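You operate a simulated robot arm through the tools that you are given. There is no shell and no other tool. Be economical: measure what you need, move in short steps, check, and stop when the job is done.

You are at the controls of a simulated two-armed robot. One attempt, no reset.

JOB
Shut and latch the rack door, then wipe its smudge off.
Fine: use the brown cloth and put it back. What is to be rubbed or washed off counts as gone when no trace of it is left.

It is judged by the outcome, as a careful person would: the job done as asked, and still so three seconds after it is handed in. It fails if anything else is knocked over, pushed out of place, dropped, spilled or broken. Flat cloth is picked up by pressing the open fingertips on it (5 to 10 N) and closing them slowly along it; thin cloth reads only 2 to 8 mm in the jaws.

ROBOT AND FRAMES
Two 7-joint arms with two-finger parallel grippers on one trunk, on a base that drives. Base frame: it is fixed to the floor where the robot stands at the start and does not move with it; the origin is under the middle of the robot, x ahead of it, y to its left, z up. Lengths are in mm, angles in rad, forces in N, time in s.
The left shoulder is at the start at [57, 159, 1256], the right one opposite. With the tool pointing down near the work surface each hand reaches from about 240 to 840 mm from the robot's upright axis, wherever it stands, measured 20 degrees to its own side. Places, roughly: brown cloth, grey cloth [-1250, 1000, 750]; door latch [500, 0, 900]; rack door [400, 200, 900]; tray rack [300, 800, 900]. Payload 3.43 kg a hand.
The tool frame of a hand sits at the grasp point between the pads (the TCP): z along the fingers, y along the line on which they close. The tips reach 34 mm beyond it. The gripper opens to 128 mm. The fingers are 24 mm wide and 12 mm thick; the gripper's body (48 by 130 mm) begins 96 mm behind the TCP.
Orientation is that of the tool frame in the base frame, as a unit quaternion [x, y, z, w]. With the fingers straight down and closing along the base's y, the tool's x points along the base's -x, its y along +y and its z along -z.

CONTROLS
- The arms move only by the tool jog_arm. It takes "left_rows", "right_rows" or both (then of equal length, played together; a hand with none holds still); each is a list of rows, each an object of numbers (a shift or turn left out is 0, a gripper value left out holds the last): "dx", "dy", "dz": the shift along the tool's x, y, z in mm; "ax", "ay", "az": the turn, a rotation vector about the tool's x, y, z in rad; "hand": the finger opening in mm, from 0 to 128. In form: [{"dx": .., "dy": .., "dz": .., "ax": .., "ay": .., "az": .., "hand": ..}, ...]. A call has 1 to 10 rows; each row is the pose to reach, as a shift and turn from the pose commanded when the call began, along the tool's axes at that moment. A row lasts 0.2 s, in which the tool goes at most 50 mm and 0.15 rad; a call with a longer step from one row to the next is refused whole, and so is a gripper value outside its range. A pose out of reach is approached as far as the arm can. The call stops where the force on the tool passes 40 N (or 10 N more than at its start, if that is more) or the arm is blocked; 0.2 s more then pass. Each finger travels about 153 mm/s and halts on what it meets, pressing with about 22 N; the grip force reading is that of the motor and also rises with nothing between the fingers. The clock runs only during rows and for 0.2 s after the last one: add rows that repeat a pose to give the fingers time. It gives the time, the measured TCP pose, the force on the tool (base axes), the opening and the grip force at its end, in the units of the frame above (readings bear some noise), with the torque about the TCP (base axes, N m) and any sound that the robot's microphone picked up.
- Cameras (640 x 400 px; columns grow to the right, rows downward): "scene" is now at [120.6, 23.5, 1485.9]; the picture's right is [0.31, -0.95, 0.00], its down [-0.52, -0.17, -0.84] and it looks along [0.79, 0.26, -0.55] (base axes); focal length 214 px, centre (320, 200). "left" rides on the left gripper at [76, 11, -160] in its tool frame; the picture's right is [-0.15, 0.99, 0.00], its down [-0.88, -0.13, -0.46] and it looks along [-0.45, -0.07, 0.89] (tool axes); focal length 234 px, centre (320, 200). "right" rides on the right gripper at [76, -11, -160] in its tool frame; the picture's right is [0.15, 0.99, 0.00], its down [-0.88, 0.13, -0.46] and it looks along [-0.45, 0.07, 0.89] (tool axes); focal length 234 px, centre (320, 200). There is no depth. A picture from a camera that has moved, and an enlarged one, comes with that camera's place and axes in the base frame and with its lens.
- capture(camera): a new picture of that camera. It takes no simulated time.
- move_column(by): slides the trunk up (or, below 0, down) by that many mm; the arms and the scene camera ride with it, the base frame stays. It gives what a move gives, with no picture.
- roll_base(legs): drives the robot by 1 to 6 legs, each [ahead, left, turn to the left] in mm, mm and rad, along the robot's own axes; the way and the turn of a leg run together, so that a leg with both is an arc; at most 1500 mm and 3.142 rad a leg. The arms and the cameras ride along, it lands a little off, and it stops where it bumps. It gives what a move gives.
- head_to(pan, tilt): turns the head with the scene camera to pan (to the left, within 1.501 rad either way) and tilt (down, from -0.506 to 1.204), counted from straight ahead of the robot. It gives what a move gives.
- inspect(camera, box): a new picture of the part [left, top, right, bottom] of that camera's present view, enlarged. It takes no simulated time.
- close_job(): hands the job in; it is judged then, once.

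Go step by step. Nothing tells you exact positions but the pictures and the camera data: compare them with the known pose of the tool, close in by small moves and look again before you grip or let go. The budget is 120 turns and 92 pictures, counting those below and the enlarged ones. Unless the task says otherwise, let go and move clear before handing in, and close with one line.

The tools are called as a command line: name --argument value ..., lists and objects as JSON in quotes. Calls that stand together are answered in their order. jog_arm: Moves the arms, as the interface text tells. Its arguments: {"type":"object","properties":{"left_rows":{"type":"array"},"right_rows":{"type":"array"}},"required":[]} The other tools are called the same way: move_column (by) slides the trunk up or down; roll_base (legs) drives the base; head_to (pan, tilt) turns the head that bears the scene camera; capture (camera) takes a picture; inspect (camera, box) takes an enlarged picture of a part of a camera's view; close_job () hands the job in.

At the start:

```text
time_s: 0.0
left_position: [397.1, 316.4, 1470.8]
left_tool_rot: [-0.004, 0.999, -0.001, 0.033]
left_wrist_force: [2.6, 0.1, 3.9]
left_torque: [-0.11, 0.78, -0.12]
left_finger_gap: 128.0
left_finger_force: 0.1
right_position: [420.9, -79.8, 1304.4]
right_tool_rot: [0.0, 1.0, 0.002, 0.006]
right_wrist_force: [0.3, -0.1, -0.6]
right_torque: [-0.01, 0.0, -0.01]
right_finger_gap: 127.8
right_finger_force: 0.0
trunk travel left (down, up): [-725.0, 215.0]
robot x, y, heading: [2.0, 3.0, 0.003]
head pan, tilt: [0.318, 0.595]
```

scene: 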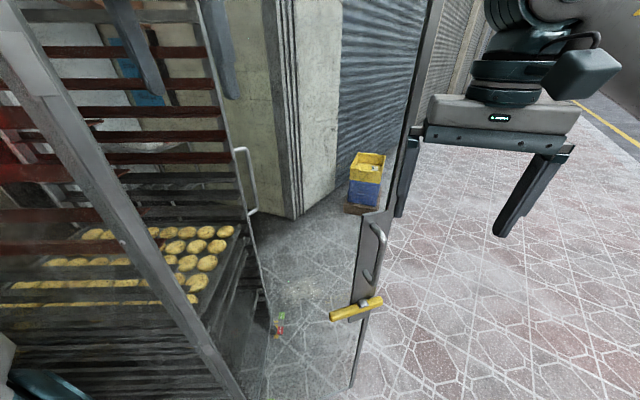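
right: 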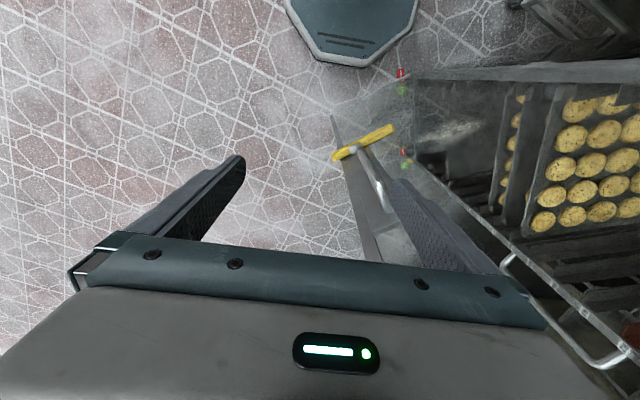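
left: 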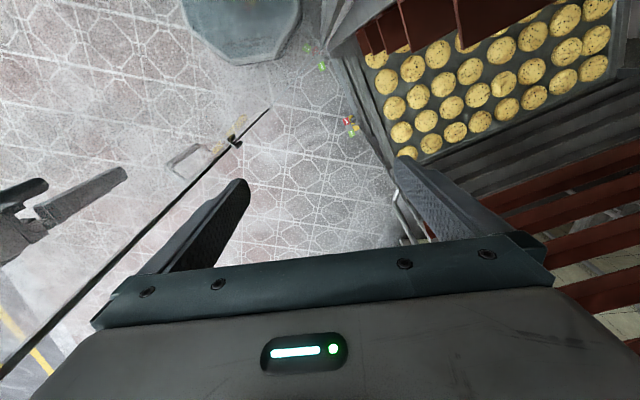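

I see an open, apparently transparent rack door ahead with a yellow latch handle, and the rack to the left. I'll look around before moving.

head_to --pan 0.9 --tilt 0.5

capture --camera "scene"

head_to --pan 0.1 --tilt 0.7

capture --camera "scene"

head_to --pan 1.5 --tilt 0.4

capture --camera "scene"

```text
time_s: 1.0
left_position: [399.0, 315.0, 1474.3]
left_tool_rot: [-0.006, 0.999, -0.003, 0.046]
left_wrist_force: [1.9, 1.6, 3.0]
left_torque: [-0.18, 0.58, -0.11]
left_finger_gap: 128.0
left_finger_force: 0.0
right_position: [424.0, -80.2, 1298.1]
right_tool_rot: [0.001, 1.0, 0.002, 0.004]
right_wrist_force: [1.0, -0.4, 0.1]
right_torque: [0.01, 0.02, -0.03]
right_finger_gap: 128.1
right_finger_force: 0.1
trunk travel left (down, up): [-725.0, 215.0]
robot x, y, heading: [0.5, 1.7, -0.004]
head pan, tilt: [0.901, 0.499]
```

```text
88 pictures are left
camera scene: at [96.4, 66.7, 1488.1], right [0.78, -0.62, 0.0], down [-0.29, -0.37, -0.88], along [0.55, 0.69, -0.47], focal length 214 px, centre (320, 200)
```

scene: 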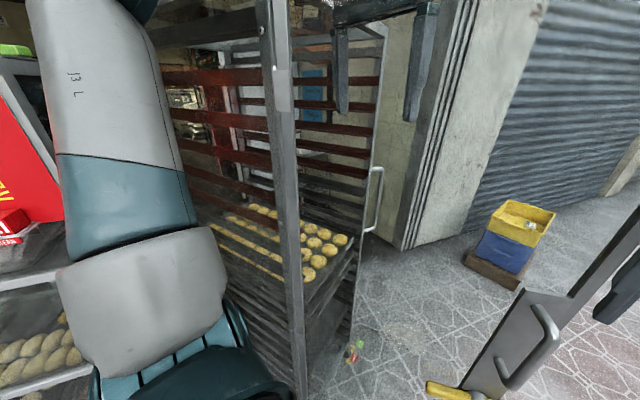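

```text
time_s: 2.1
left_position: [398.9, 313.5, 1473.7]
left_tool_rot: [-0.007, 0.999, -0.004, 0.045]
left_wrist_force: [1.3, 0.8, 2.3]
left_torque: [-0.17, 0.57, -0.16]
left_finger_gap: 127.7
left_finger_force: 0.1
right_position: [423.2, -81.0, 1297.5]
right_tool_rot: [0.0, 1.0, 0.002, 0.004]
right_wrist_force: [0.4, 0.4, -0.6]
right_torque: [0.02, 0.01, -0.02]
right_finger_gap: 128.2
right_finger_force: 0.2
trunk travel left (down, up): [-725.0, 215.0]
robot x, y, heading: [0.8, 0.4, -0.003]
head pan, tilt: [0.099, 0.7]
```

```text
87 pictures are left
camera scene: at [123.9, 3.5, 1470.1], right [0.1, -0.99, 0.0], down [-0.63, -0.06, -0.77], along [0.77, 0.08, -0.64], focal length 214 px, centre (320, 200)
```

scene: 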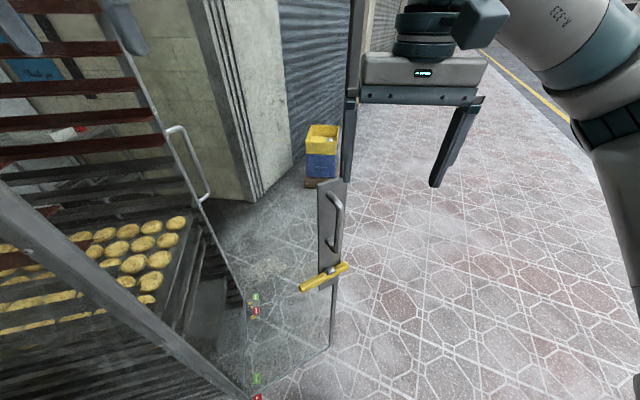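

```text
time_s: 3.6
left_position: [398.9, 312.7, 1472.9]
left_tool_rot: [-0.007, 0.999, -0.004, 0.045]
left_wrist_force: [1.4, 0.2, 1.9]
left_torque: [-0.19, 0.53, -0.18]
left_finger_gap: 128.3
left_finger_force: 0.1
right_position: [423.4, -82.3, 1297.4]
right_tool_rot: [-0.001, 1.0, 0.003, 0.006]
right_wrist_force: [-0.2, 0.2, 0.4]
right_torque: [0.05, 0.01, 0.0]
right_finger_gap: 128.1
right_finger_force: 0.1
trunk travel left (down, up): [-725.0, 215.0]
robot x, y, heading: [1.4, 4.4, -0.006]
head pan, tilt: [1.499, 0.4]
```

```text
86 pictures are left
camera scene: at [45.1, 86.6, 1496.2], right [1.0, -0.07, 0.01], down [-0.02, -0.38, -0.92], along [0.07, 0.92, -0.38], focal length 214 px, centre (320, 200)
```

scene: 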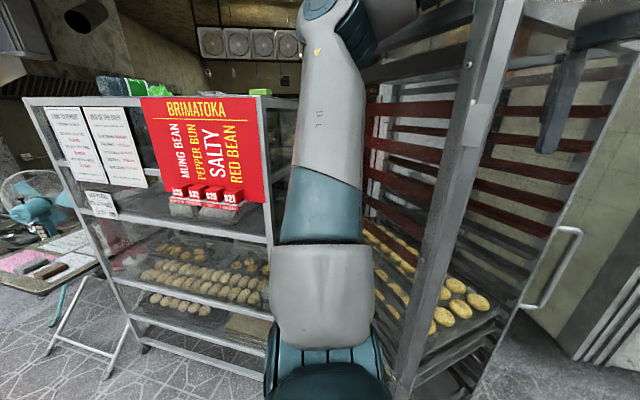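

The door hinges on the near rack post around (230,340), its free edge with the yellow latch is near (446,26,945), and it should swing to the far post around (630,475). I'll look closely at the latch, the smudge, and the far post.

head_to --pan 0.45 --tilt 0.6

inspect --camera "scene" --box '[150, 120, 470, 320]'

inspect --camera "scene" --box '[320, 200, 480, 400]'

inspect --camera "right" --box '[300, 50, 560, 270]'

```text
time_s: 5.0
left_position: [398.2, 312.1, 1473.3]
left_tool_rot: [-0.007, 0.999, -0.003, 0.045]
left_wrist_force: [1.8, 1.7, 3.7]
left_torque: [-0.19, 0.58, -0.19]
left_finger_gap: 128.0
left_finger_force: 0.1
right_position: [422.6, -81.0, 1297.4]
right_tool_rot: [0.0, 1.0, 0.003, 0.005]
right_wrist_force: [0.2, 0.2, -0.3]
right_torque: [-0.01, -0.02, 0.01]
right_finger_gap: 128.1
right_finger_force: 0.1
trunk travel left (down, up): [-725.0, 215.0]
robot x, y, heading: [-2.1, 3.5, -0.003]
head pan, tilt: [0.45, 0.6]
```

```text
2.00 times, centred on (310, 220) of scene
camera zoom: at [117.5, 32.3, 1478.1], right [0.44, -0.9, 0.0], down [-0.5, -0.24, -0.83], along [0.75, 0.36, -0.56], focal length 429 px, centre (340, 160)
```

zoom: 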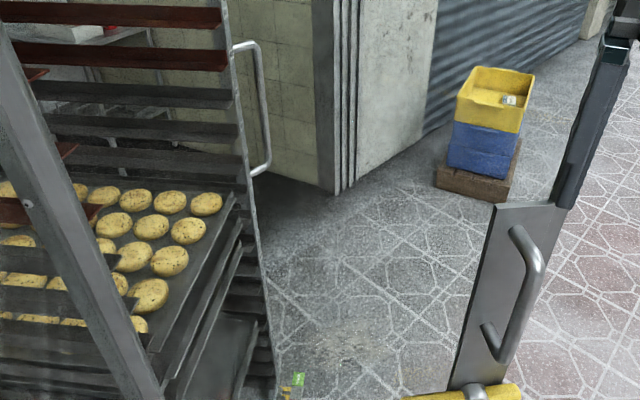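

```text
2.00 times, centred on (400, 300) of scene
camera zoom: at [117.5, 32.3, 1478.1], right [0.44, -0.9, 0.0], down [-0.5, -0.24, -0.83], along [0.75, 0.36, -0.56], focal length 429 px, centre (160, 0)
```

zoom: 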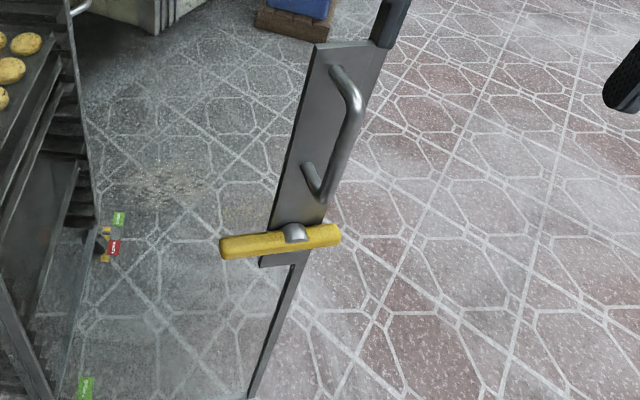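

```text
1.82 times, centred on (430, 160) of right
camera zoom: at [345.1, -94.5, 1457.3], right [-0.15, 0.99, 0.0], down [0.88, 0.13, 0.47], along [0.46, 0.07, -0.89], focal length 426 px, centre (120, 273)
```

zoom: 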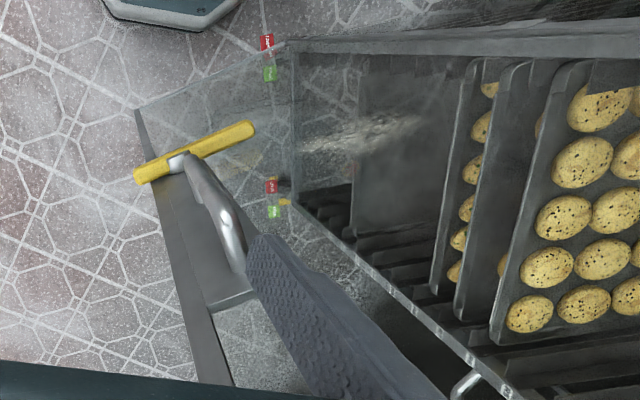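

The powdery smudge sits on the door glass near (376,145,1038), and the D-handle and yellow lever are on the outer face. My left hand may be in the door's sweep, so I'll check the door top and the far post.

head_to --pan 0.5 --tilt -0.2

capture --camera "scene"

head_to --pan 0.75 --tilt 0.4

inspect --camera "scene" --box '[220, 120, 460, 320]'

```text
time_s: 6.1
left_position: [396.2, 313.1, 1473.3]
left_tool_rot: [-0.007, 0.999, -0.003, 0.046]
left_wrist_force: [2.3, 1.6, 3.0]
left_torque: [-0.2, 0.55, -0.14]
left_finger_gap: 127.8
left_finger_force: 0.1
right_position: [421.0, -81.8, 1297.7]
right_tool_rot: [0.0, 1.0, 0.003, 0.005]
right_wrist_force: [-0.8, 0.5, -0.2]
right_torque: [-0.04, 0.02, -0.01]
right_finger_gap: 127.9
right_finger_force: 0.1
trunk travel left (down, up): [-725.0, 215.0]
robot x, y, heading: [-1.7, -1.0, -0.006]
head pan, tilt: [0.499, -0.201]
```

```text
82 pictures are left
camera scene: at [109.9, 32.8, 1550.4], right [0.48, -0.88, 0.0], down [0.18, 0.1, -0.98], along [0.86, 0.47, 0.21], focal length 214 px, centre (320, 200)
```

scene: 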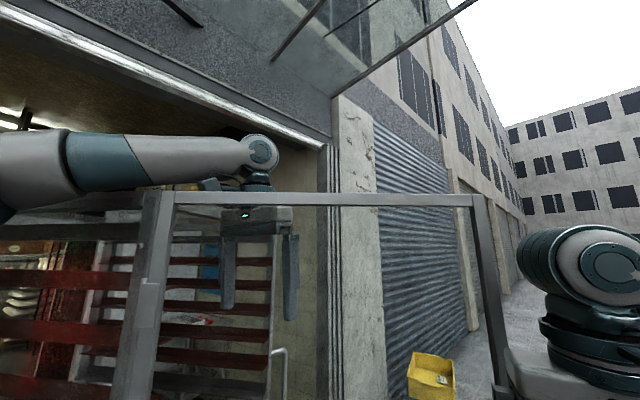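

```text
time_s: 7.1
left_position: [396.0, 312.4, 1472.5]
left_tool_rot: [-0.006, 0.999, -0.003, 0.046]
left_wrist_force: [0.4, 1.8, 2.7]
left_torque: [-0.23, 0.61, -0.2]
left_finger_gap: 127.8
left_finger_force: 0.0
right_position: [421.8, -81.8, 1296.8]
right_tool_rot: [-0.001, 1.0, 0.003, 0.005]
right_wrist_force: [0.3, 0.2, 0.2]
right_torque: [0.01, -0.01, 0.02]
right_finger_gap: 128.2
right_finger_force: 0.0
trunk travel left (down, up): [-725.0, 215.0]
robot x, y, heading: [3.6, 2.5, 0.0]
head pan, tilt: [0.75, 0.4]
```

```text
2.00 times, centred on (340, 220) of scene
camera zoom: at [104.7, 56.1, 1496.0], right [0.68, -0.73, 0.0], down [-0.27, -0.26, -0.93], along [0.68, 0.63, -0.38], focal length 429 px, centre (280, 160)
```

zoom: 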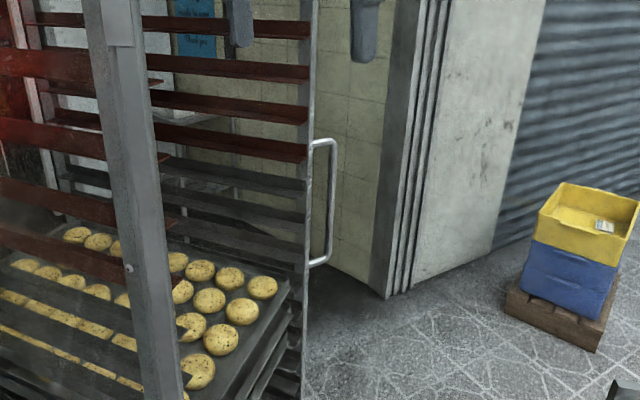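

The door top is at about z=1615, and my left hand hangs inside the door's sweep, reaching over its top edge. I'll raise the trunk to lift the hand clear above the door.

move_column --by 212

head_to --pan 0.6 --tilt 0.1

capture --camera "scene"

capture --camera "left"

```text
time_s: 9.3
left_position: [410.2, 320.5, 1666.9]
left_tool_rot: [-0.005, 1.0, -0.002, 0.028]
left_wrist_force: [0.1, 0.1, 0.4]
left_torque: [0.0, -0.02, -0.03]
left_finger_gap: 128.0
left_finger_force: 0.1
right_position: [432.9, -75.7, 1503.3]
right_tool_rot: [0.0, 1.0, 0.0, 0.0]
right_wrist_force: [1.1, -0.5, -1.2]
right_torque: [0.01, -0.04, 0.03]
right_finger_gap: 127.9
right_finger_force: 0.1
trunk travel left (down, up): [-937.0, 3.0]
robot x, y, heading: [1.8, -1.4, 0.001]
head pan, tilt: [0.75, 0.4]
```

```text
time_s: 10.2
left_position: [412.8, 320.4, 1667.2]
left_tool_rot: [-0.005, 1.0, -0.003, 0.028]
left_wrist_force: [0.6, -0.3, 0.4]
left_torque: [-0.03, -0.01, -0.02]
left_finger_gap: 127.9
left_finger_force: 0.0
right_position: [433.9, -75.4, 1503.0]
right_tool_rot: [0.0, 1.0, 0.0, 0.001]
right_wrist_force: [0.8, -1.5, 0.0]
right_torque: [-0.01, 0.0, 0.0]
right_finger_gap: 128.1
right_finger_force: 0.0
trunk travel left (down, up): [-937.0, 3.0]
robot x, y, heading: [1.1, -0.5, 0.002]
head pan, tilt: [0.6, 0.099]
```

```text
80 pictures are left
camera scene: at [128.2, 52.8, 1732.2], right [0.57, -0.82, 0.0], down [-0.08, -0.06, -0.99], along [0.82, 0.56, -0.1], focal length 214 px, centre (320, 200)
```

scene: 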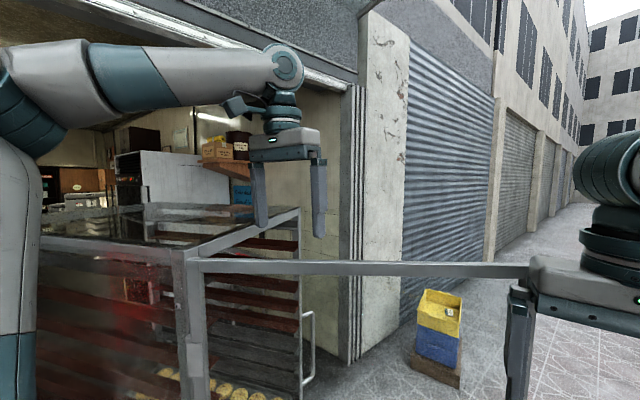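

```text
79 pictures are left
camera left: at [326.6, 332.7, 1821.5], right [0.14, 0.99, 0.0], down [0.86, -0.12, 0.5], along [0.5, -0.07, -0.86], focal length 234 px, centre (320, 200)
```

left: 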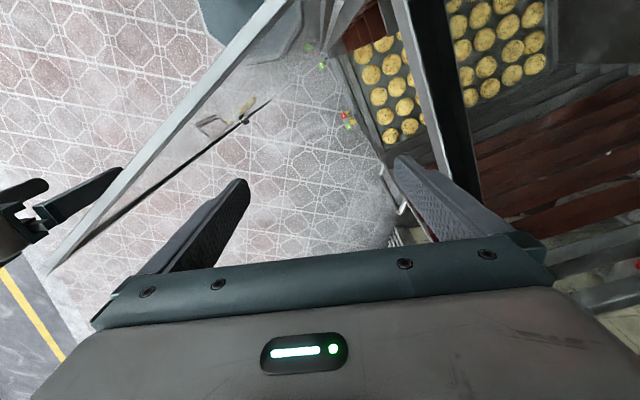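

The door top is about 1630 and the left tips are around 1633, so I'll raise the left hand further before pulling back.

jog_arm --left_rows '[{"dz": -40}, {"dz": -80}, {"dz": -110}, {"dz": -110}]'

```text
time_s: 11.2
left_position: [403.3, 325.2, 1770.8]
left_tool_rot: [-0.005, 1.0, -0.003, 0.029]
left_wrist_force: [-0.6, -0.3, 0.2]
left_torque: [0.01, 0.0, -0.01]
left_finger_gap: 128.0
left_finger_force: 0.0
left hand out of reach, approached as far as the arm can: row 3, 4
right_position: [434.8, -75.6, 1503.1]
right_tool_rot: [0.0, 1.0, -0.001, 0.0]
right_wrist_force: [-0.5, 0.0, -0.6]
right_torque: [-0.01, 0.02, 0.04]
right_finger_gap: 127.9
right_finger_force: 0.0
trunk travel left (down, up): [-937.0, 3.0]
robot x, y, heading: [-0.4, 1.2, 0.002]
head pan, tilt: [0.6, 0.099]
```

The left hand is now well above the door, with tips around 1737. I'll back the base away so it clears the door sweep.

roll_base --legs '[[-380, 0, 0]]'

head_to --pan 0.5 --tilt 0.5

capture --camera "scene"

head_to --pan 1.5 --tilt 0.6

capture --camera "scene"

```text
time_s: 13.6
left_position: [29.1, 324.0, 1767.7]
left_tool_rot: [-0.005, 1.0, -0.005, 0.027]
left_wrist_force: [0.1, -0.5, -0.2]
left_torque: [-0.03, 0.02, 0.01]
left_finger_gap: 128.2
left_finger_force: 0.0
right_position: [59.0, -75.9, 1501.8]
right_tool_rot: [0.0, 1.0, 0.0, -0.001]
right_wrist_force: [0.3, 0.4, 0.1]
right_torque: [-0.01, 0.03, -0.02]
right_finger_gap: 128.3
right_finger_force: 0.1
trunk travel left (down, up): [-937.0, 3.0]
robot x, y, heading: [-380.0, -1.9, -0.004]
head pan, tilt: [0.6, 0.099]
```

```text
time_s: 14.4
left_position: [23.8, 322.2, 1769.7]
left_tool_rot: [-0.004, 1.0, -0.003, 0.028]
left_wrist_force: [0.0, -0.2, -0.4]
left_torque: [0.01, -0.01, 0.0]
left_finger_gap: 127.9
left_finger_force: 0.1
right_position: [54.2, -75.8, 1503.2]
right_tool_rot: [0.0, 1.0, 0.001, 0.0]
right_wrist_force: [0.3, 0.6, -0.5]
right_torque: [-0.03, 0.02, -0.02]
right_finger_gap: 128.1
right_finger_force: 0.1
trunk travel left (down, up): [-937.0, 3.0]
robot x, y, heading: [-381.9, -0.6, 0.006]
head pan, tilt: [0.499, 0.499]
```

```text
78 pictures are left
camera scene: at [-248.7, 44.3, 1695.4], right [0.48, -0.88, 0.0], down [-0.42, -0.23, -0.88], along [0.77, 0.42, -0.48], focal length 214 px, centre (320, 200)
```

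scene: 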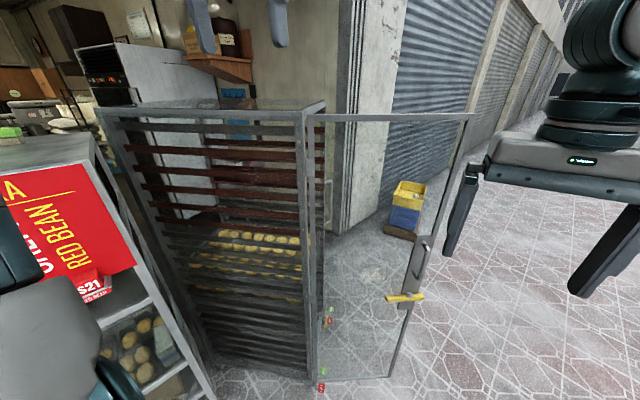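

```text
time_s: 15.7
left_position: [25.1, 322.0, 1769.7]
left_tool_rot: [-0.005, 1.0, -0.003, 0.029]
left_wrist_force: [-0.9, -0.3, 0.6]
left_torque: [0.02, -0.01, -0.03]
left_finger_gap: 128.2
left_finger_force: 0.2
right_position: [55.7, -76.2, 1503.5]
right_tool_rot: [-0.001, 1.0, 0.0, 0.0]
right_wrist_force: [0.1, -0.2, -0.2]
right_torque: [-0.01, 0.0, 0.02]
right_finger_gap: 127.8
right_finger_force: 0.0
trunk travel left (down, up): [-937.0, 3.0]
robot x, y, heading: [-375.9, 0.1, -0.007]
head pan, tilt: [1.499, 0.6]
```

```text
77 pictures are left
camera scene: at [-321.3, 88.8, 1686.1], right [1.0, -0.07, 0.0], down [-0.04, -0.56, -0.83], along [0.06, 0.82, -0.56], focal length 214 px, centre (320, 200)
```

scene: 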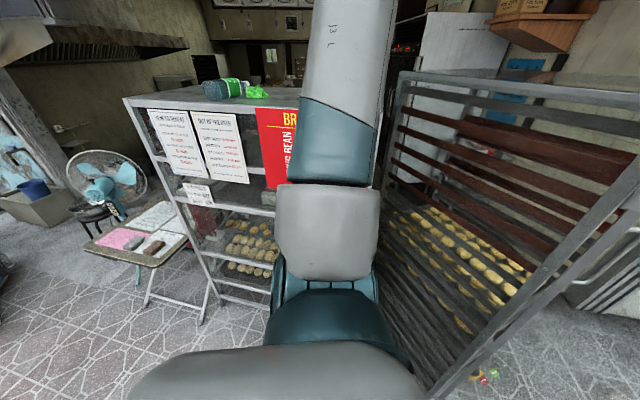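

The overview is clear: the door is the hinged glass frame, and the cloth table is off to the left behind. I'll drive around to the south side so the robot faces the rack front, with the door ahead-left.

roll_base --legs '[[0, -550, 0], [1080, 0, 0], [0, 0, 1.89]]'

head_to --pan 0.1 --tilt 0.5

capture --camera "scene"

```text
time_s: 28.5
left_position: [267.7, -259.9, 1769.4]
left_tool_rot: [0.811, -0.584, -0.021, -0.019]
left_wrist_force: [0.4, 1.0, -0.5]
left_torque: [0.0, 0.01, -0.02]
left_finger_gap: 127.9
left_finger_force: 0.1
right_position: [638.2, -108.3, 1503.7]
right_tool_rot: [0.809, -0.588, 0.0, 0.0]
right_wrist_force: [0.2, 0.0, -0.6]
right_torque: [-0.02, 0.0, 0.03]
right_finger_gap: 128.0
right_finger_force: 0.1
trunk travel left (down, up): [-937.0, 3.0]
robot x, y, heading: [703.1, -548.8, 1.88]
head pan, tilt: [1.499, 0.6]
```

```text
time_s: 30.0
left_position: [267.3, -261.1, 1770.5]
left_tool_rot: [0.811, -0.584, -0.022, -0.019]
left_wrist_force: [0.0, 0.4, 1.0]
left_torque: [0.0, -0.01, -0.01]
left_finger_gap: 128.2
left_finger_force: 0.0
right_position: [636.7, -108.1, 1503.1]
right_tool_rot: [0.809, -0.588, 0.0, 0.0]
right_wrist_force: [0.0, -0.9, -0.4]
right_torque: [0.02, 0.03, 0.03]
right_finger_gap: 128.0
right_finger_force: 0.0
trunk travel left (down, up): [-937.0, 3.0]
robot x, y, heading: [700.4, -544.5, 1.884]
head pan, tilt: [0.099, 0.499]
```

```text
76 pictures are left
camera scene: at [649.5, -413.9, 1695.2], right [0.92, 0.4, 0.0], down [0.19, -0.44, -0.88], along [-0.35, 0.8, -0.48], focal length 214 px, centre (320, 200)
```

scene: 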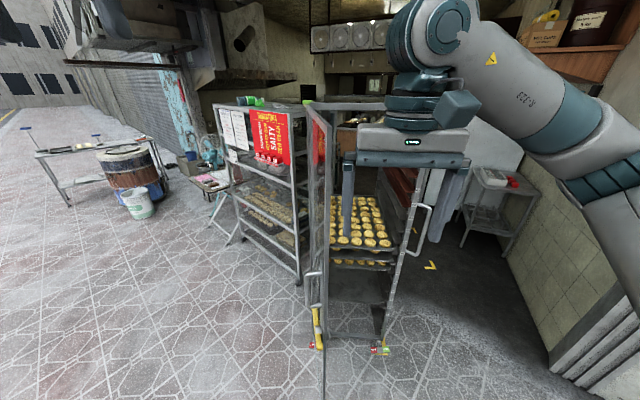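

From here I see the door nearly edge-on, ahead and slightly left. I'll lower the trunk and turn the left hand to point forward.

move_column --by -280

jog_arm --left_rows '[{"ay": -0.15, "hand": 0}, {"ay": -0.3}, {"ay": -0.45}, {"ay": -0.6}, {"ay": -0.75}, {"ay": -0.9}, {"ay": -1.05}, {"ay": -1.2}]'

capture --camera "scene"

```text
time_s: 32.9
left_position: [266.3, -260.2, 1490.0]
left_tool_rot: [0.811, -0.584, -0.021, -0.02]
left_wrist_force: [0.4, -0.8, -0.4]
left_torque: [-0.01, -0.02, 0.0]
left_finger_gap: 128.2
left_finger_force: 0.0
right_position: [637.9, -109.2, 1223.7]
right_tool_rot: [0.809, -0.588, 0.0, 0.001]
right_wrist_force: [-0.4, -0.3, -0.3]
right_torque: [-0.01, 0.02, -0.01]
right_finger_gap: 128.1
right_finger_force: 0.0
trunk travel left (down, up): [-657.0, 283.0]
robot x, y, heading: [698.3, -544.7, 1.89]
head pan, tilt: [0.099, 0.499]
```

```text
time_s: 34.7
left_position: [267.5, -260.5, 1490.3]
left_tool_rot: [0.657, -0.47, -0.476, -0.347]
left_wrist_force: [0.0, -0.2, -0.2]
left_torque: [0.0, 0.01, -0.01]
left_finger_gap: 0.0
left_finger_force: 22.2
right_position: [638.2, -108.8, 1223.7]
right_tool_rot: [0.809, -0.588, 0.001, 0.0]
right_wrist_force: [0.9, 0.2, -0.8]
right_torque: [0.03, -0.02, 0.03]
right_finger_gap: 128.0
right_finger_force: 0.1
trunk travel left (down, up): [-657.0, 283.0]
robot x, y, heading: [700.4, -543.5, 1.888]
head pan, tilt: [0.099, 0.499]
```

```text
75 pictures are left
camera scene: at [649.2, -414.6, 1415.3], right [0.92, 0.4, 0.0], down [0.19, -0.44, -0.88], along [-0.35, 0.8, -0.48], focal length 214 px, centre (320, 200)
```

scene: 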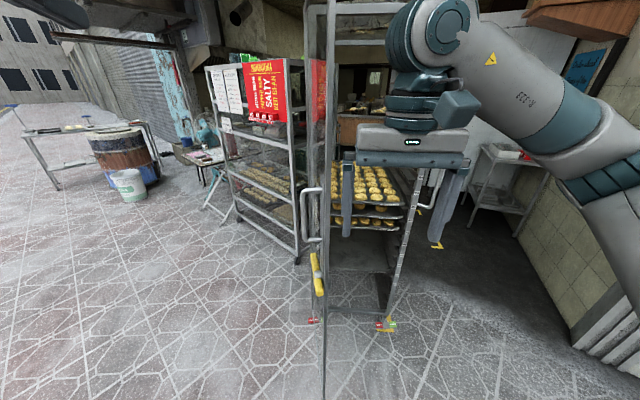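

The right hand is clear of the sweep. I'll finish turning the left hand forward, then bring it to the outer side of the door above the handle.

jog_arm --left_rows '[{"ay": -0.13}, {"ay": -0.25}, {"ay": -0.37}]'

jog_arm --left_rows '[{"dx": 45}, {"dx": 90}, {"dx": 130, "dz": 20}, {"dx": 160, "dz": 50}, {"dx": 190, "dz": 80, "dy": -20}, {"dx": 215, "dz": 110, "dy": -50}, {"dx": 220, "dz": 140, "dy": -85}, {"dx": 220, "dz": 165, "dy": -120}, {"dx": 220, "dz": 185, "dy": -140}]'

capture --camera "scene"

capture --camera "left"

```text
time_s: 35.5
left_position: [267.1, -259.8, 1489.6]
left_tool_rot: [-0.559, 0.398, 0.589, 0.427]
left_wrist_force: [0.6, 0.5, 0.4]
left_torque: [-0.02, 0.0, -0.01]
left_finger_gap: 0.0
left_finger_force: 22.2
right_position: [637.2, -107.5, 1222.3]
right_tool_rot: [0.809, -0.588, 0.001, 0.001]
right_wrist_force: [-1.0, 0.5, 1.8]
right_torque: [0.01, -0.02, -0.02]
right_finger_gap: 127.8
right_finger_force: 0.1
trunk travel left (down, up): [-657.0, 283.0]
robot x, y, heading: [702.6, -547.3, 1.888]
head pan, tilt: [0.099, 0.499]
```

```text
time_s: 37.5
left_position: [339.7, -27.8, 1279.4]
left_tool_rot: [-0.559, 0.399, 0.588, 0.428]
left_wrist_force: [-1.2, 0.3, 0.2]
left_torque: [0.02, 0.0, -0.01]
left_finger_gap: 0.0
left_finger_force: 22.1
left hand out of reach, approached as far as the arm can: row 1, 2, 3, 4, 5, 6, 7, 8
right_position: [636.9, -108.5, 1223.6]
right_tool_rot: [0.809, -0.588, 0.001, 0.0]
right_wrist_force: [0.0, 1.0, 0.8]
right_torque: [0.0, -0.02, 0.01]
right_finger_gap: 128.2
right_finger_force: 0.1
trunk travel left (down, up): [-657.0, 283.0]
robot x, y, heading: [699.9, -544.8, 1.888]
head pan, tilt: [0.099, 0.499]
```

```text
74 pictures are left
camera scene: at [648.5, -412.3, 1414.9], right [0.92, 0.4, 0.0], down [0.19, -0.44, -0.88], along [-0.35, 0.8, -0.48], focal length 214 px, centre (320, 200)
```

scene: 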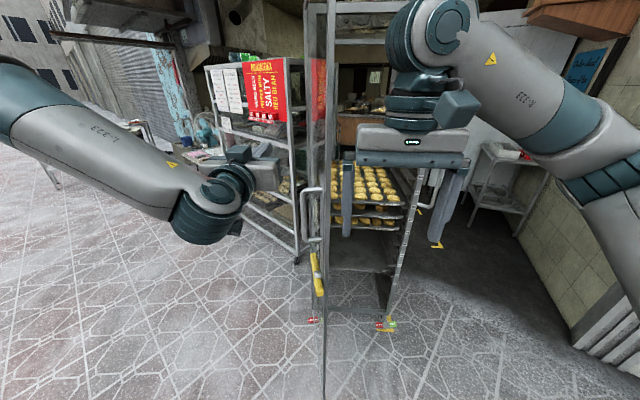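

```text
73 pictures are left
camera left: at [378.9, -177.9, 1194.8], right [-0.94, -0.32, 0.14], down [0.28, -0.44, 0.86], along [-0.21, 0.84, 0.5], focal length 234 px, centre (320, 200)
```

left: 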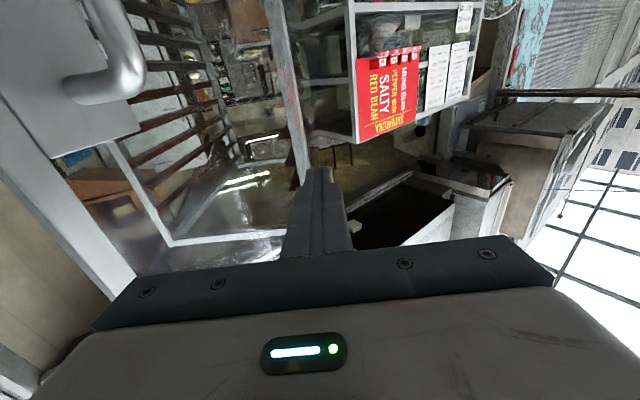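

The left hand is beside the door's outer face. I'll sweep it to the right along the door's arc to start closing it, watching the force.

jog_arm --left_rows '[{"dy": -35, "dz": 8}, {"dy": -60, "dz": 15}, {"dy": -80, "dz": 18}, {"dy": -100, "dz": 22}, {"dy": -120, "dz": 28}, {"dy": -140, "dz": 34}, {"dy": -160, "dz": 42}, {"dy": -180, "dz": 52}, {"dy": -200, "dz": 64}, {"dy": -220, "dz": 76}]'

capture --camera "scene"

```text
time_s: 39.7
left_position: [387.3, 48.4, 1299.5]
left_tool_rot: [-0.559, 0.399, 0.588, 0.427]
left_wrist_force: [0.0, 0.5, 1.1]
left_torque: [-0.02, 0.01, 0.03]
left_finger_gap: 0.0
left_finger_force: 21.9
left hand out of reach, approached as far as the arm can: row 3, 4, 5, 6, 7, 8, 9, 10
right_position: [638.1, -109.1, 1222.1]
right_tool_rot: [0.809, -0.588, 0.0, 0.0]
right_wrist_force: [-0.3, -0.2, -0.1]
right_torque: [-0.02, 0.04, -0.01]
right_finger_gap: 128.2
right_finger_force: 0.1
trunk travel left (down, up): [-657.0, 283.0]
robot x, y, heading: [701.4, -548.3, 1.889]
head pan, tilt: [0.099, 0.499]
```

```text
72 pictures are left
camera scene: at [649.5, -413.6, 1415.2], right [0.92, 0.4, 0.0], down [0.19, -0.44, -0.88], along [-0.35, 0.8, -0.48], focal length 214 px, centre (320, 200)
```

scene: 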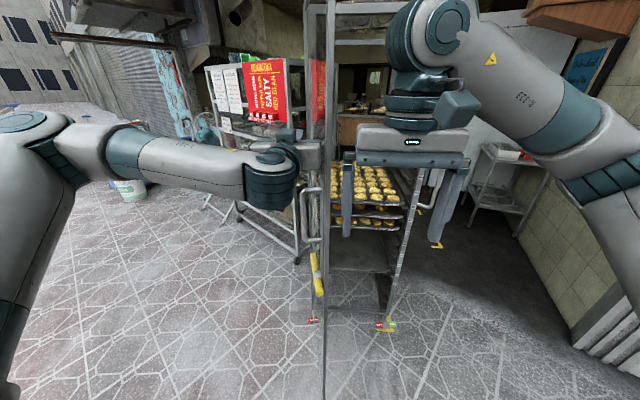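

The arm is at its reach limit, so I'll let the base carry the hand along the door's arc, starting with a right-forward leg.

roll_base --legs '[[15, -60, 0], [45, -83, 0]]'

capture --camera "scene"

```text
time_s: 41.4
left_position: [505.4, 149.7, 1299.2]
left_tool_rot: [-0.559, 0.399, 0.589, 0.426]
left_wrist_force: [0.4, -0.5, 0.6]
left_torque: [-0.01, 0.01, 0.03]
left_finger_gap: 0.0
left_finger_force: 21.6
right_position: [755.1, -7.3, 1222.5]
right_tool_rot: [0.809, -0.587, -0.001, 0.0]
right_wrist_force: [0.2, 1.1, -0.9]
right_torque: [0.0, 0.0, 0.0]
right_finger_gap: 128.0
right_finger_force: 0.0
trunk travel left (down, up): [-657.0, 283.0]
robot x, y, heading: [818.7, -445.1, 1.886]
head pan, tilt: [0.099, 0.499]
```

```text
71 pictures are left
camera scene: at [767.1, -312.7, 1415.2], right [0.92, 0.4, 0.0], down [0.19, -0.44, -0.88], along [-0.35, 0.8, -0.48], focal length 214 px, centre (320, 200)
```

scene: 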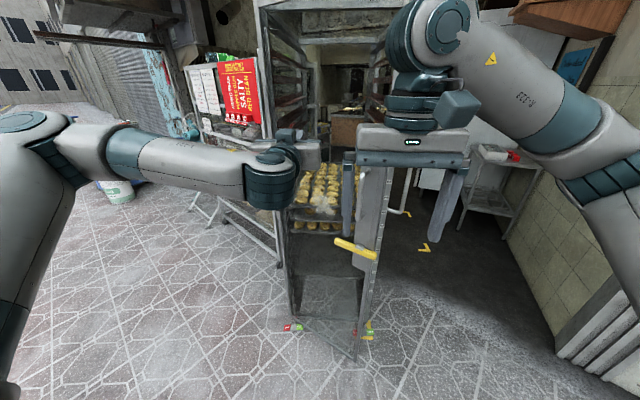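

The door is following, now about two-thirds closed with the lever near (657,223). I'll continue along the arc with the base.

roll_base --legs '[[126, -85, 0], [45, -10, 0]]'

capture --camera "scene"

```text
time_s: 43.3
left_position: [540.6, 336.0, 1301.6]
left_tool_rot: [-0.558, 0.399, 0.589, 0.428]
left_wrist_force: [0.4, -0.6, 0.4]
left_torque: [-0.02, -0.01, -0.02]
left_finger_gap: 0.1
left_finger_force: 22.1
right_position: [792.2, 179.2, 1224.8]
right_tool_rot: [0.81, -0.587, -0.001, -0.001]
right_wrist_force: [0.0, 0.3, -0.4]
right_torque: [0.08, 0.02, 0.0]
right_finger_gap: 128.0
right_finger_force: 0.0
trunk travel left (down, up): [-657.0, 283.0]
robot x, y, heading: [853.6, -252.9, 1.884]
head pan, tilt: [0.099, 0.499]
```

```text
70 pictures are left
camera scene: at [803.7, -125.9, 1415.8], right [0.92, 0.4, 0.0], down [0.19, -0.44, -0.88], along [-0.35, 0.81, -0.48], focal length 214 px, centre (320, 200)
```

scene: 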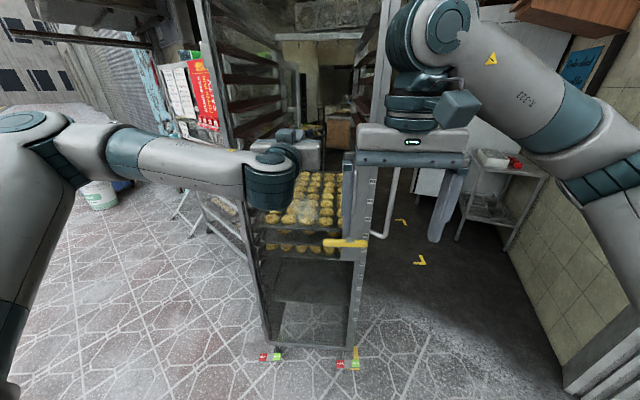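

The door looks nearly home. I'll zoom in on the latch edge to judge the gap.

inspect --camera "scene" --box '[300, 150, 440, 290]'

inspect --camera "scene" --box '[230, 250, 410, 390]'

```text
2.86 times, centred on (370, 220) of scene
camera zoom: at [803.7, -125.9, 1415.8], right [0.92, 0.4, 0.0], down [0.19, -0.44, -0.88], along [-0.35, 0.81, -0.48], focal length 613 px, centre (177, 143)
```

zoom: 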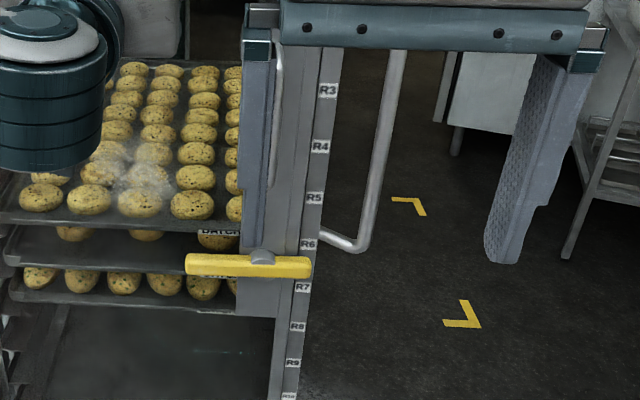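

```text
2.86 times, centred on (320, 320) of scene
camera zoom: at [803.7, -125.9, 1415.8], right [0.92, 0.4, 0.0], down [0.19, -0.44, -0.88], along [-0.35, 0.81, -0.48], focal length 613 px, centre (320, -143)
```

zoom: 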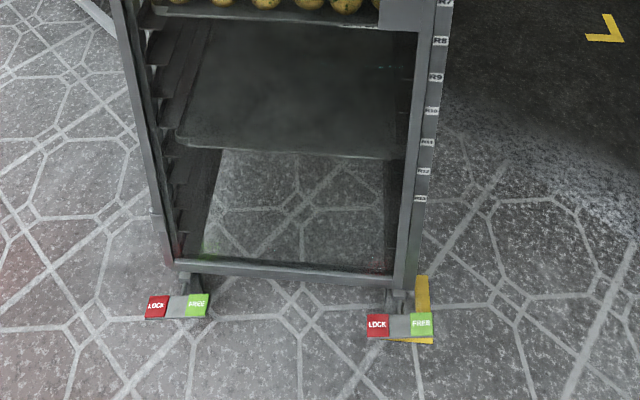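

The door looks shut or nearly so; the lever pivot is near (660,465,945). I'll back the left hand off and turn the right hand to point forward for a close look at the latch.

jog_arm --left_rows '[{"dz": -20}, {"dz": -40}, {"dz": -60}, {"dz": -80}, {"dz": -100}, {"dz": -120}, {"dz": -120}, {"dz": -120}, {"dz": -120}, {"dz": -120}]' --right_rows '[{"ay": -0.15, "dz": 15}, {"ay": -0.3, "dz": 30}, {"ay": -0.45, "dz": 45}, {"ay": -0.6, "dz": 60}, {"ay": -0.75, "dz": 75}, {"ay": -0.9, "dz": 90}, {"ay": -1.05, "dz": 105}, {"ay": -1.2, "dz": 120}, {"ay": -1.35, "dz": 135}, {"ay": -1.5, "dz": 150}]'

capture --camera "scene"

capture --camera "right"

```text
time_s: 45.5
left_position: [558.6, 251.0, 1301.7]
left_tool_rot: [-0.559, 0.399, 0.588, 0.428]
left_wrist_force: [0.0, -0.3, 0.5]
left_torque: [0.01, 0.01, 0.0]
left_finger_gap: 0.4
left_finger_force: 21.7
left hand out of reach, approached as far as the arm can: row 3, 4, 5, 6, 7, 8, 9, 10
right_position: [715.0, 226.4, 1057.1]
right_tool_rot: [0.591, -0.428, -0.553, -0.401]
right_wrist_force: [0.2, 0.0, 0.4]
right_torque: [0.0, 0.01, 0.0]
right_finger_gap: 127.8
right_finger_force: 0.0
right hand out of reach, approached as far as the arm can: row 5, 6, 7, 8, 9, 10
trunk travel left (down, up): [-657.0, 283.0]
robot x, y, heading: [853.0, -252.5, 1.887]
head pan, tilt: [0.099, 0.499]
```

```text
67 pictures are left
camera scene: at [802.0, -123.0, 1415.3], right [0.92, 0.4, 0.0], down [0.19, -0.44, -0.88], along [-0.35, 0.8, -0.48], focal length 214 px, centre (320, 200)
```

scene: 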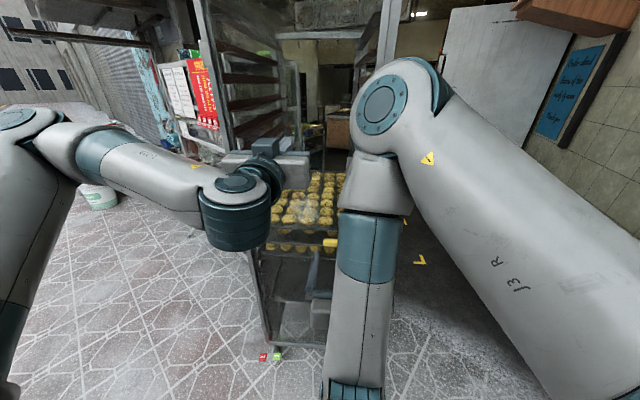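

```text
66 pictures are left
camera right: at [776.6, 72.3, 992.9], right [-0.94, -0.32, -0.15], down [0.0, -0.42, 0.91], along [-0.35, 0.85, 0.39], focal length 234 px, centre (320, 200)
```

right: 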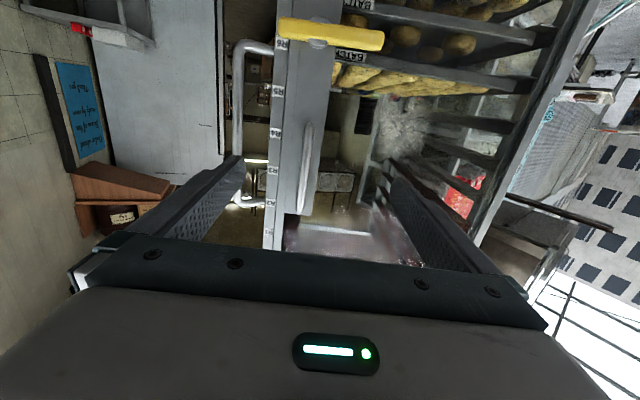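

The right hand camera (upside down) shows the lever and strip next to the numbered post. I'll zoom in.

inspect --camera "right" --box '[230, 0, 430, 125]'

inspect --camera "right" --box '[230, 100, 430, 225]'

```text
3.20 times, centred on (330, 62) of right
camera zoom: at [776.6, 72.3, 992.9], right [-0.94, -0.32, -0.15], down [0.0, -0.42, 0.91], along [-0.35, 0.85, 0.39], focal length 749 px, centre (288, 640)
```

zoom: 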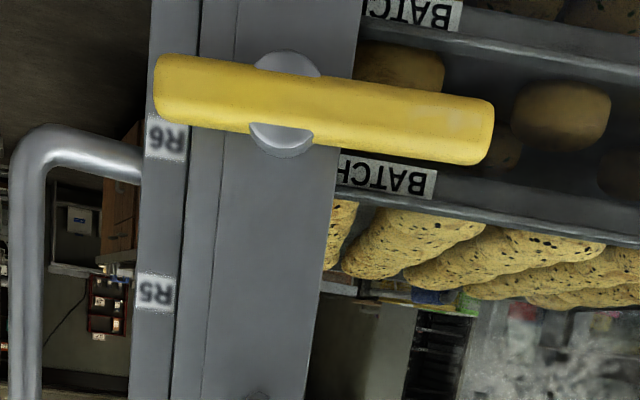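

```text
3.20 times, centred on (330, 162) of right
camera zoom: at [776.6, 72.3, 992.9], right [-0.94, -0.32, -0.15], down [0.0, -0.42, 0.91], along [-0.35, 0.85, 0.39], focal length 749 px, centre (288, 320)
```

zoom: 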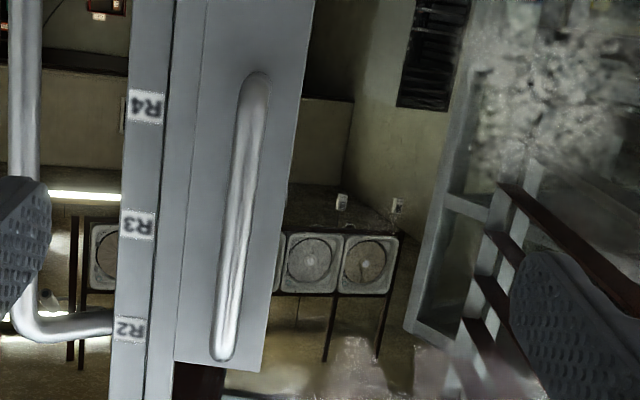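

The lever is near (668,425,913) and the handle spans z≈1025–1180. I'll close the right fingers and go to the clear patch of strip between them (z≈975) to press the door shut.

jog_arm --right_rows '[{"ay": -0.07, "hand": 0}, {"ay": -0.07, "dx": 25}, {"ay": -0.07, "dx": 50}, {"ay": -0.07, "dx": 75, "dy": -10}, {"ay": -0.07, "dx": 80, "dy": -20, "dz": 20}, {"ay": -0.07, "dx": 80, "dy": -24, "dz": 45}, {"ay": -0.07, "dx": 80, "dy": -24, "dz": 70}, {"ay": -0.07, "dx": 80, "dy": -24, "dz": 70}]'

capture --camera "scene"

capture --camera "right"

```text
time_s: 47.3
left_position: [558.5, 251.1, 1302.5]
left_tool_rot: [-0.559, 0.398, 0.589, 0.427]
left_wrist_force: [0.3, -0.5, -0.3]
left_torque: [-0.04, -0.01, -0.03]
left_finger_gap: 0.0
left_finger_force: 21.6
right_position: [689.3, 315.8, 992.3]
right_tool_rot: [0.574, -0.415, -0.571, -0.414]
right_wrist_force: [0.0, -0.9, 1.0]
right_torque: [0.0, -0.01, -0.03]
right_finger_gap: 0.0
right_finger_force: 21.9
right hand out of reach, approached as far as the arm can: row 1, 2, 3, 4, 5, 6, 7, 8
trunk travel left (down, up): [-657.0, 283.0]
robot x, y, heading: [855.8, -254.2, 1.892]
head pan, tilt: [0.099, 0.499]
```

```text
63 pictures are left
camera scene: at [802.2, -124.1, 1415.4], right [0.92, 0.4, 0.0], down [0.19, -0.44, -0.88], along [-0.35, 0.8, -0.48], focal length 214 px, centre (320, 200)
```

scene: 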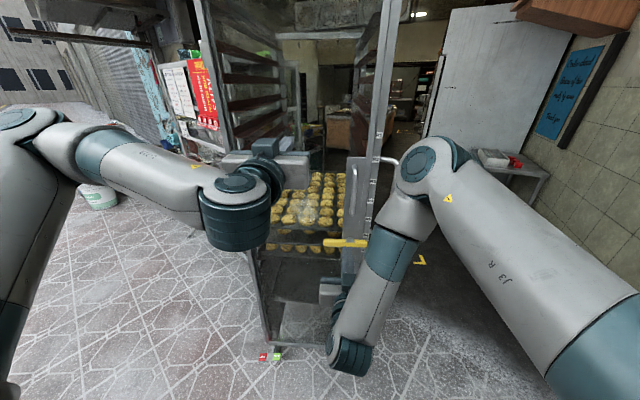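

```text
62 pictures are left
camera right: at [750.7, 167.1, 918.3], right [-0.94, -0.31, -0.15], down [0.02, -0.47, 0.88], along [-0.34, 0.83, 0.45], focal length 234 px, centre (320, 200)
```

right: 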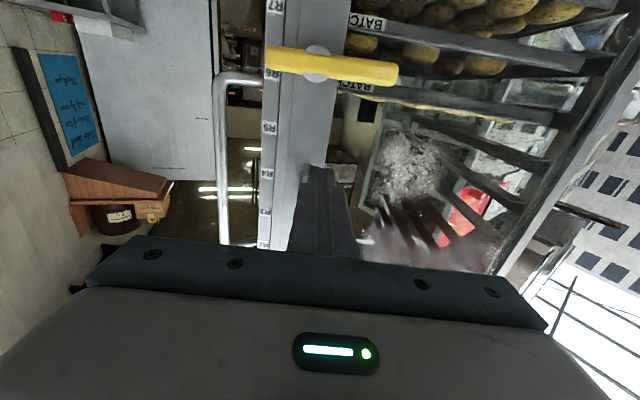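

The hand is lagging its commanded pose near an inner reach limit, so I'll step the command forward and re-measure before touching the strip.

jog_arm --right_rows '[{"dx": 5, "dy": 15, "dz": 30}, {"dx": 12, "dy": 30, "dz": 60}, {"dx": 18, "dy": 45, "dz": 90}, {"dx": 18, "dy": 54, "dz": 110}, {"dx": 18, "dy": 54, "dz": 125}, {"dx": 18, "dy": 54, "dz": 125}]'

capture --camera "right"

```text
time_s: 48.7
left_position: [559.8, 252.8, 1300.5]
left_tool_rot: [-0.559, 0.401, 0.587, 0.427]
left_wrist_force: [0.3, -0.7, 0.1]
left_torque: [-0.02, -0.04, 0.05]
left_finger_gap: 0.0
left_finger_force: 21.9
right_position: [600.7, 420.1, 975.0]
right_tool_rot: [-0.572, 0.415, 0.573, 0.415]
right_wrist_force: [-0.4, 1.0, -0.2]
right_torque: [-0.01, -0.03, -0.03]
right_finger_gap: 0.0
right_finger_force: 22.2
trunk travel left (down, up): [-657.0, 283.0]
robot x, y, heading: [852.1, -257.6, 1.887]
head pan, tilt: [0.099, 0.499]
```

```text
61 pictures are left
camera right: at [661.0, 271.5, 899.0], right [-0.94, -0.31, -0.15], down [0.02, -0.47, 0.88], along [-0.34, 0.83, 0.45], focal length 234 px, centre (320, 200)
```

right: 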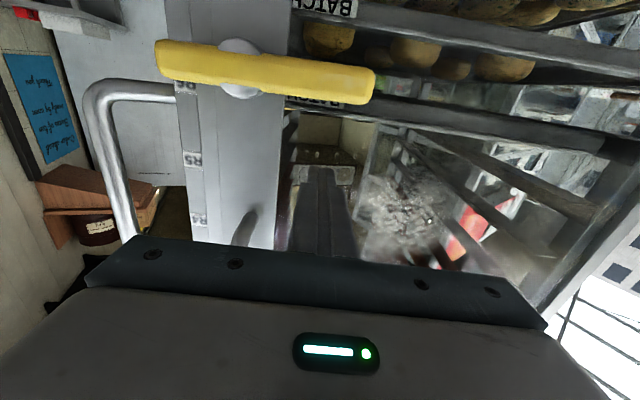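

The right TCP is at (601,420,975), directly above the lever's long end. I'll shift right onto the strip and press gently forward to find out whether the door is fully shut.

jog_arm --right_rows '[{"dy": -20}, {"dy": -42}, {"dy": -42, "dz": 4}, {"dy": -42, "dz": 8}, {"dy": -42, "dz": 12}]'

```text
time_s: 49.9
left_position: [560.1, 251.4, 1301.4]
left_tool_rot: [-0.559, 0.401, 0.587, 0.428]
left_wrist_force: [0.8, -0.1, -0.2]
left_torque: [-0.01, 0.02, 0.01]
left_finger_gap: 0.2
left_finger_force: 22.0
right_position: [623.4, 437.2, 985.4]
right_tool_rot: [0.573, -0.421, -0.567, -0.416]
right_wrist_force: [0.3, 0.7, -0.6]
right_torque: [0.0, 0.0, 0.01]
right_finger_gap: 0.0
right_finger_force: 21.9
right hand out of reach, approached as far as the arm can: row 2, 3, 4, 5
trunk travel left (down, up): [-657.0, 283.0]
robot x, y, heading: [853.0, -253.7, 1.89]
head pan, tilt: [0.099, 0.499]
```

No contact yet and the arm resists going further right. I'll nudge the base right and ahead to carry the tip onto the strip.

roll_base --legs '[[0, -30, 0]]'

capture --camera "right"

capture --camera "scene"

```text
time_s: 50.7
left_position: [584.2, 261.6, 1300.6]
left_tool_rot: [-0.559, 0.398, 0.588, 0.428]
left_wrist_force: [-0.9, 0.7, -0.2]
left_torque: [0.0, 0.01, -0.03]
left_finger_gap: 0.2
left_finger_force: 21.6
right_position: [649.4, 443.5, 983.4]
right_tool_rot: [0.573, -0.419, -0.567, -0.417]
right_wrist_force: [-1.0, -1.0, -0.4]
right_torque: [-0.02, 0.02, -0.05]
right_finger_gap: 0.0
right_finger_force: 21.5
trunk travel left (down, up): [-657.0, 283.0]
robot x, y, heading: [880.4, -242.1, 1.89]
head pan, tilt: [0.099, 0.499]
```

```text
60 pictures are left
camera right: at [707.6, 293.6, 910.7], right [-0.94, -0.3, -0.15], down [0.01, -0.47, 0.88], along [-0.33, 0.83, 0.44], focal length 234 px, centre (320, 200)
```

right: 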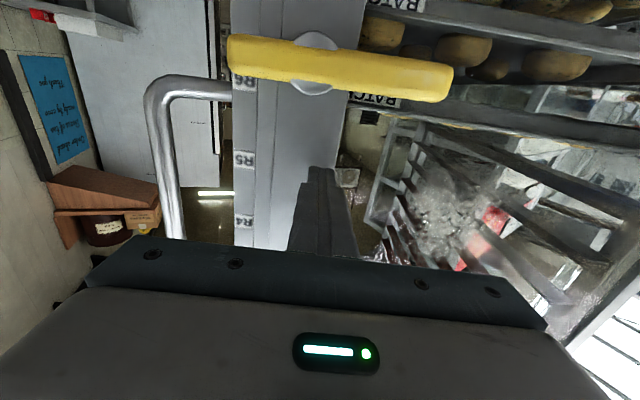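

```text
59 pictures are left
camera scene: at [827.6, -113.5, 1415.1], right [0.91, 0.4, 0.0], down [0.2, -0.44, -0.88], along [-0.35, 0.8, -0.48], focal length 214 px, centre (320, 200)
```

scene: 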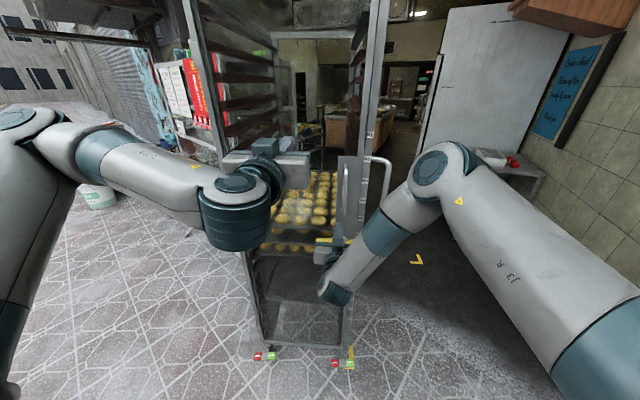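

The tip is now over the strip's left part. I'll nudge ahead in small amounts, checking force.

roll_base --legs '[[12, 0, 0]]'

roll_base --legs '[[12, 0, 0]]'

```text
time_s: 51.4
left_position: [583.4, 273.2, 1301.9]
left_tool_rot: [-0.559, 0.399, 0.588, 0.427]
left_wrist_force: [0.6, -0.1, 0.1]
left_torque: [0.05, -0.03, -0.03]
left_finger_gap: 0.2
left_finger_force: 22.2
right_position: [646.5, 454.8, 985.1]
right_tool_rot: [0.573, -0.419, -0.569, -0.416]
right_wrist_force: [-0.6, -0.6, -0.5]
right_torque: [-0.01, 0.01, -0.01]
right_finger_gap: 0.0
right_finger_force: 22.7
trunk travel left (down, up): [-657.0, 283.0]
robot x, y, heading: [873.9, -233.6, 1.893]
head pan, tilt: [0.099, 0.499]
```

```text
time_s: 52.3
left_position: [581.8, 278.0, 1302.3]
left_tool_rot: [-0.558, 0.399, 0.589, 0.427]
left_wrist_force: [-0.1, 0.2, 0.8]
left_torque: [0.0, -0.03, 0.03]
left_finger_gap: 0.2
left_finger_force: 21.4
right_position: [645.4, 458.1, 985.8]
right_tool_rot: [0.575, -0.419, -0.568, -0.415]
right_wrist_force: [6.6, -13.1, 7.2]
right_torque: [0.39, 0.21, 0.07]
right_finger_gap: 0.0
right_finger_force: 21.5
trunk travel left (down, up): [-657.0, 283.0]
robot x, y, heading: [873.1, -226.6, 1.887]
head pan, tilt: [0.099, 0.499]
stopped in leg 1: the force on the tool passed its limit at 47 N (the readings are from after the stop); the commanded pose is now the measured one
```

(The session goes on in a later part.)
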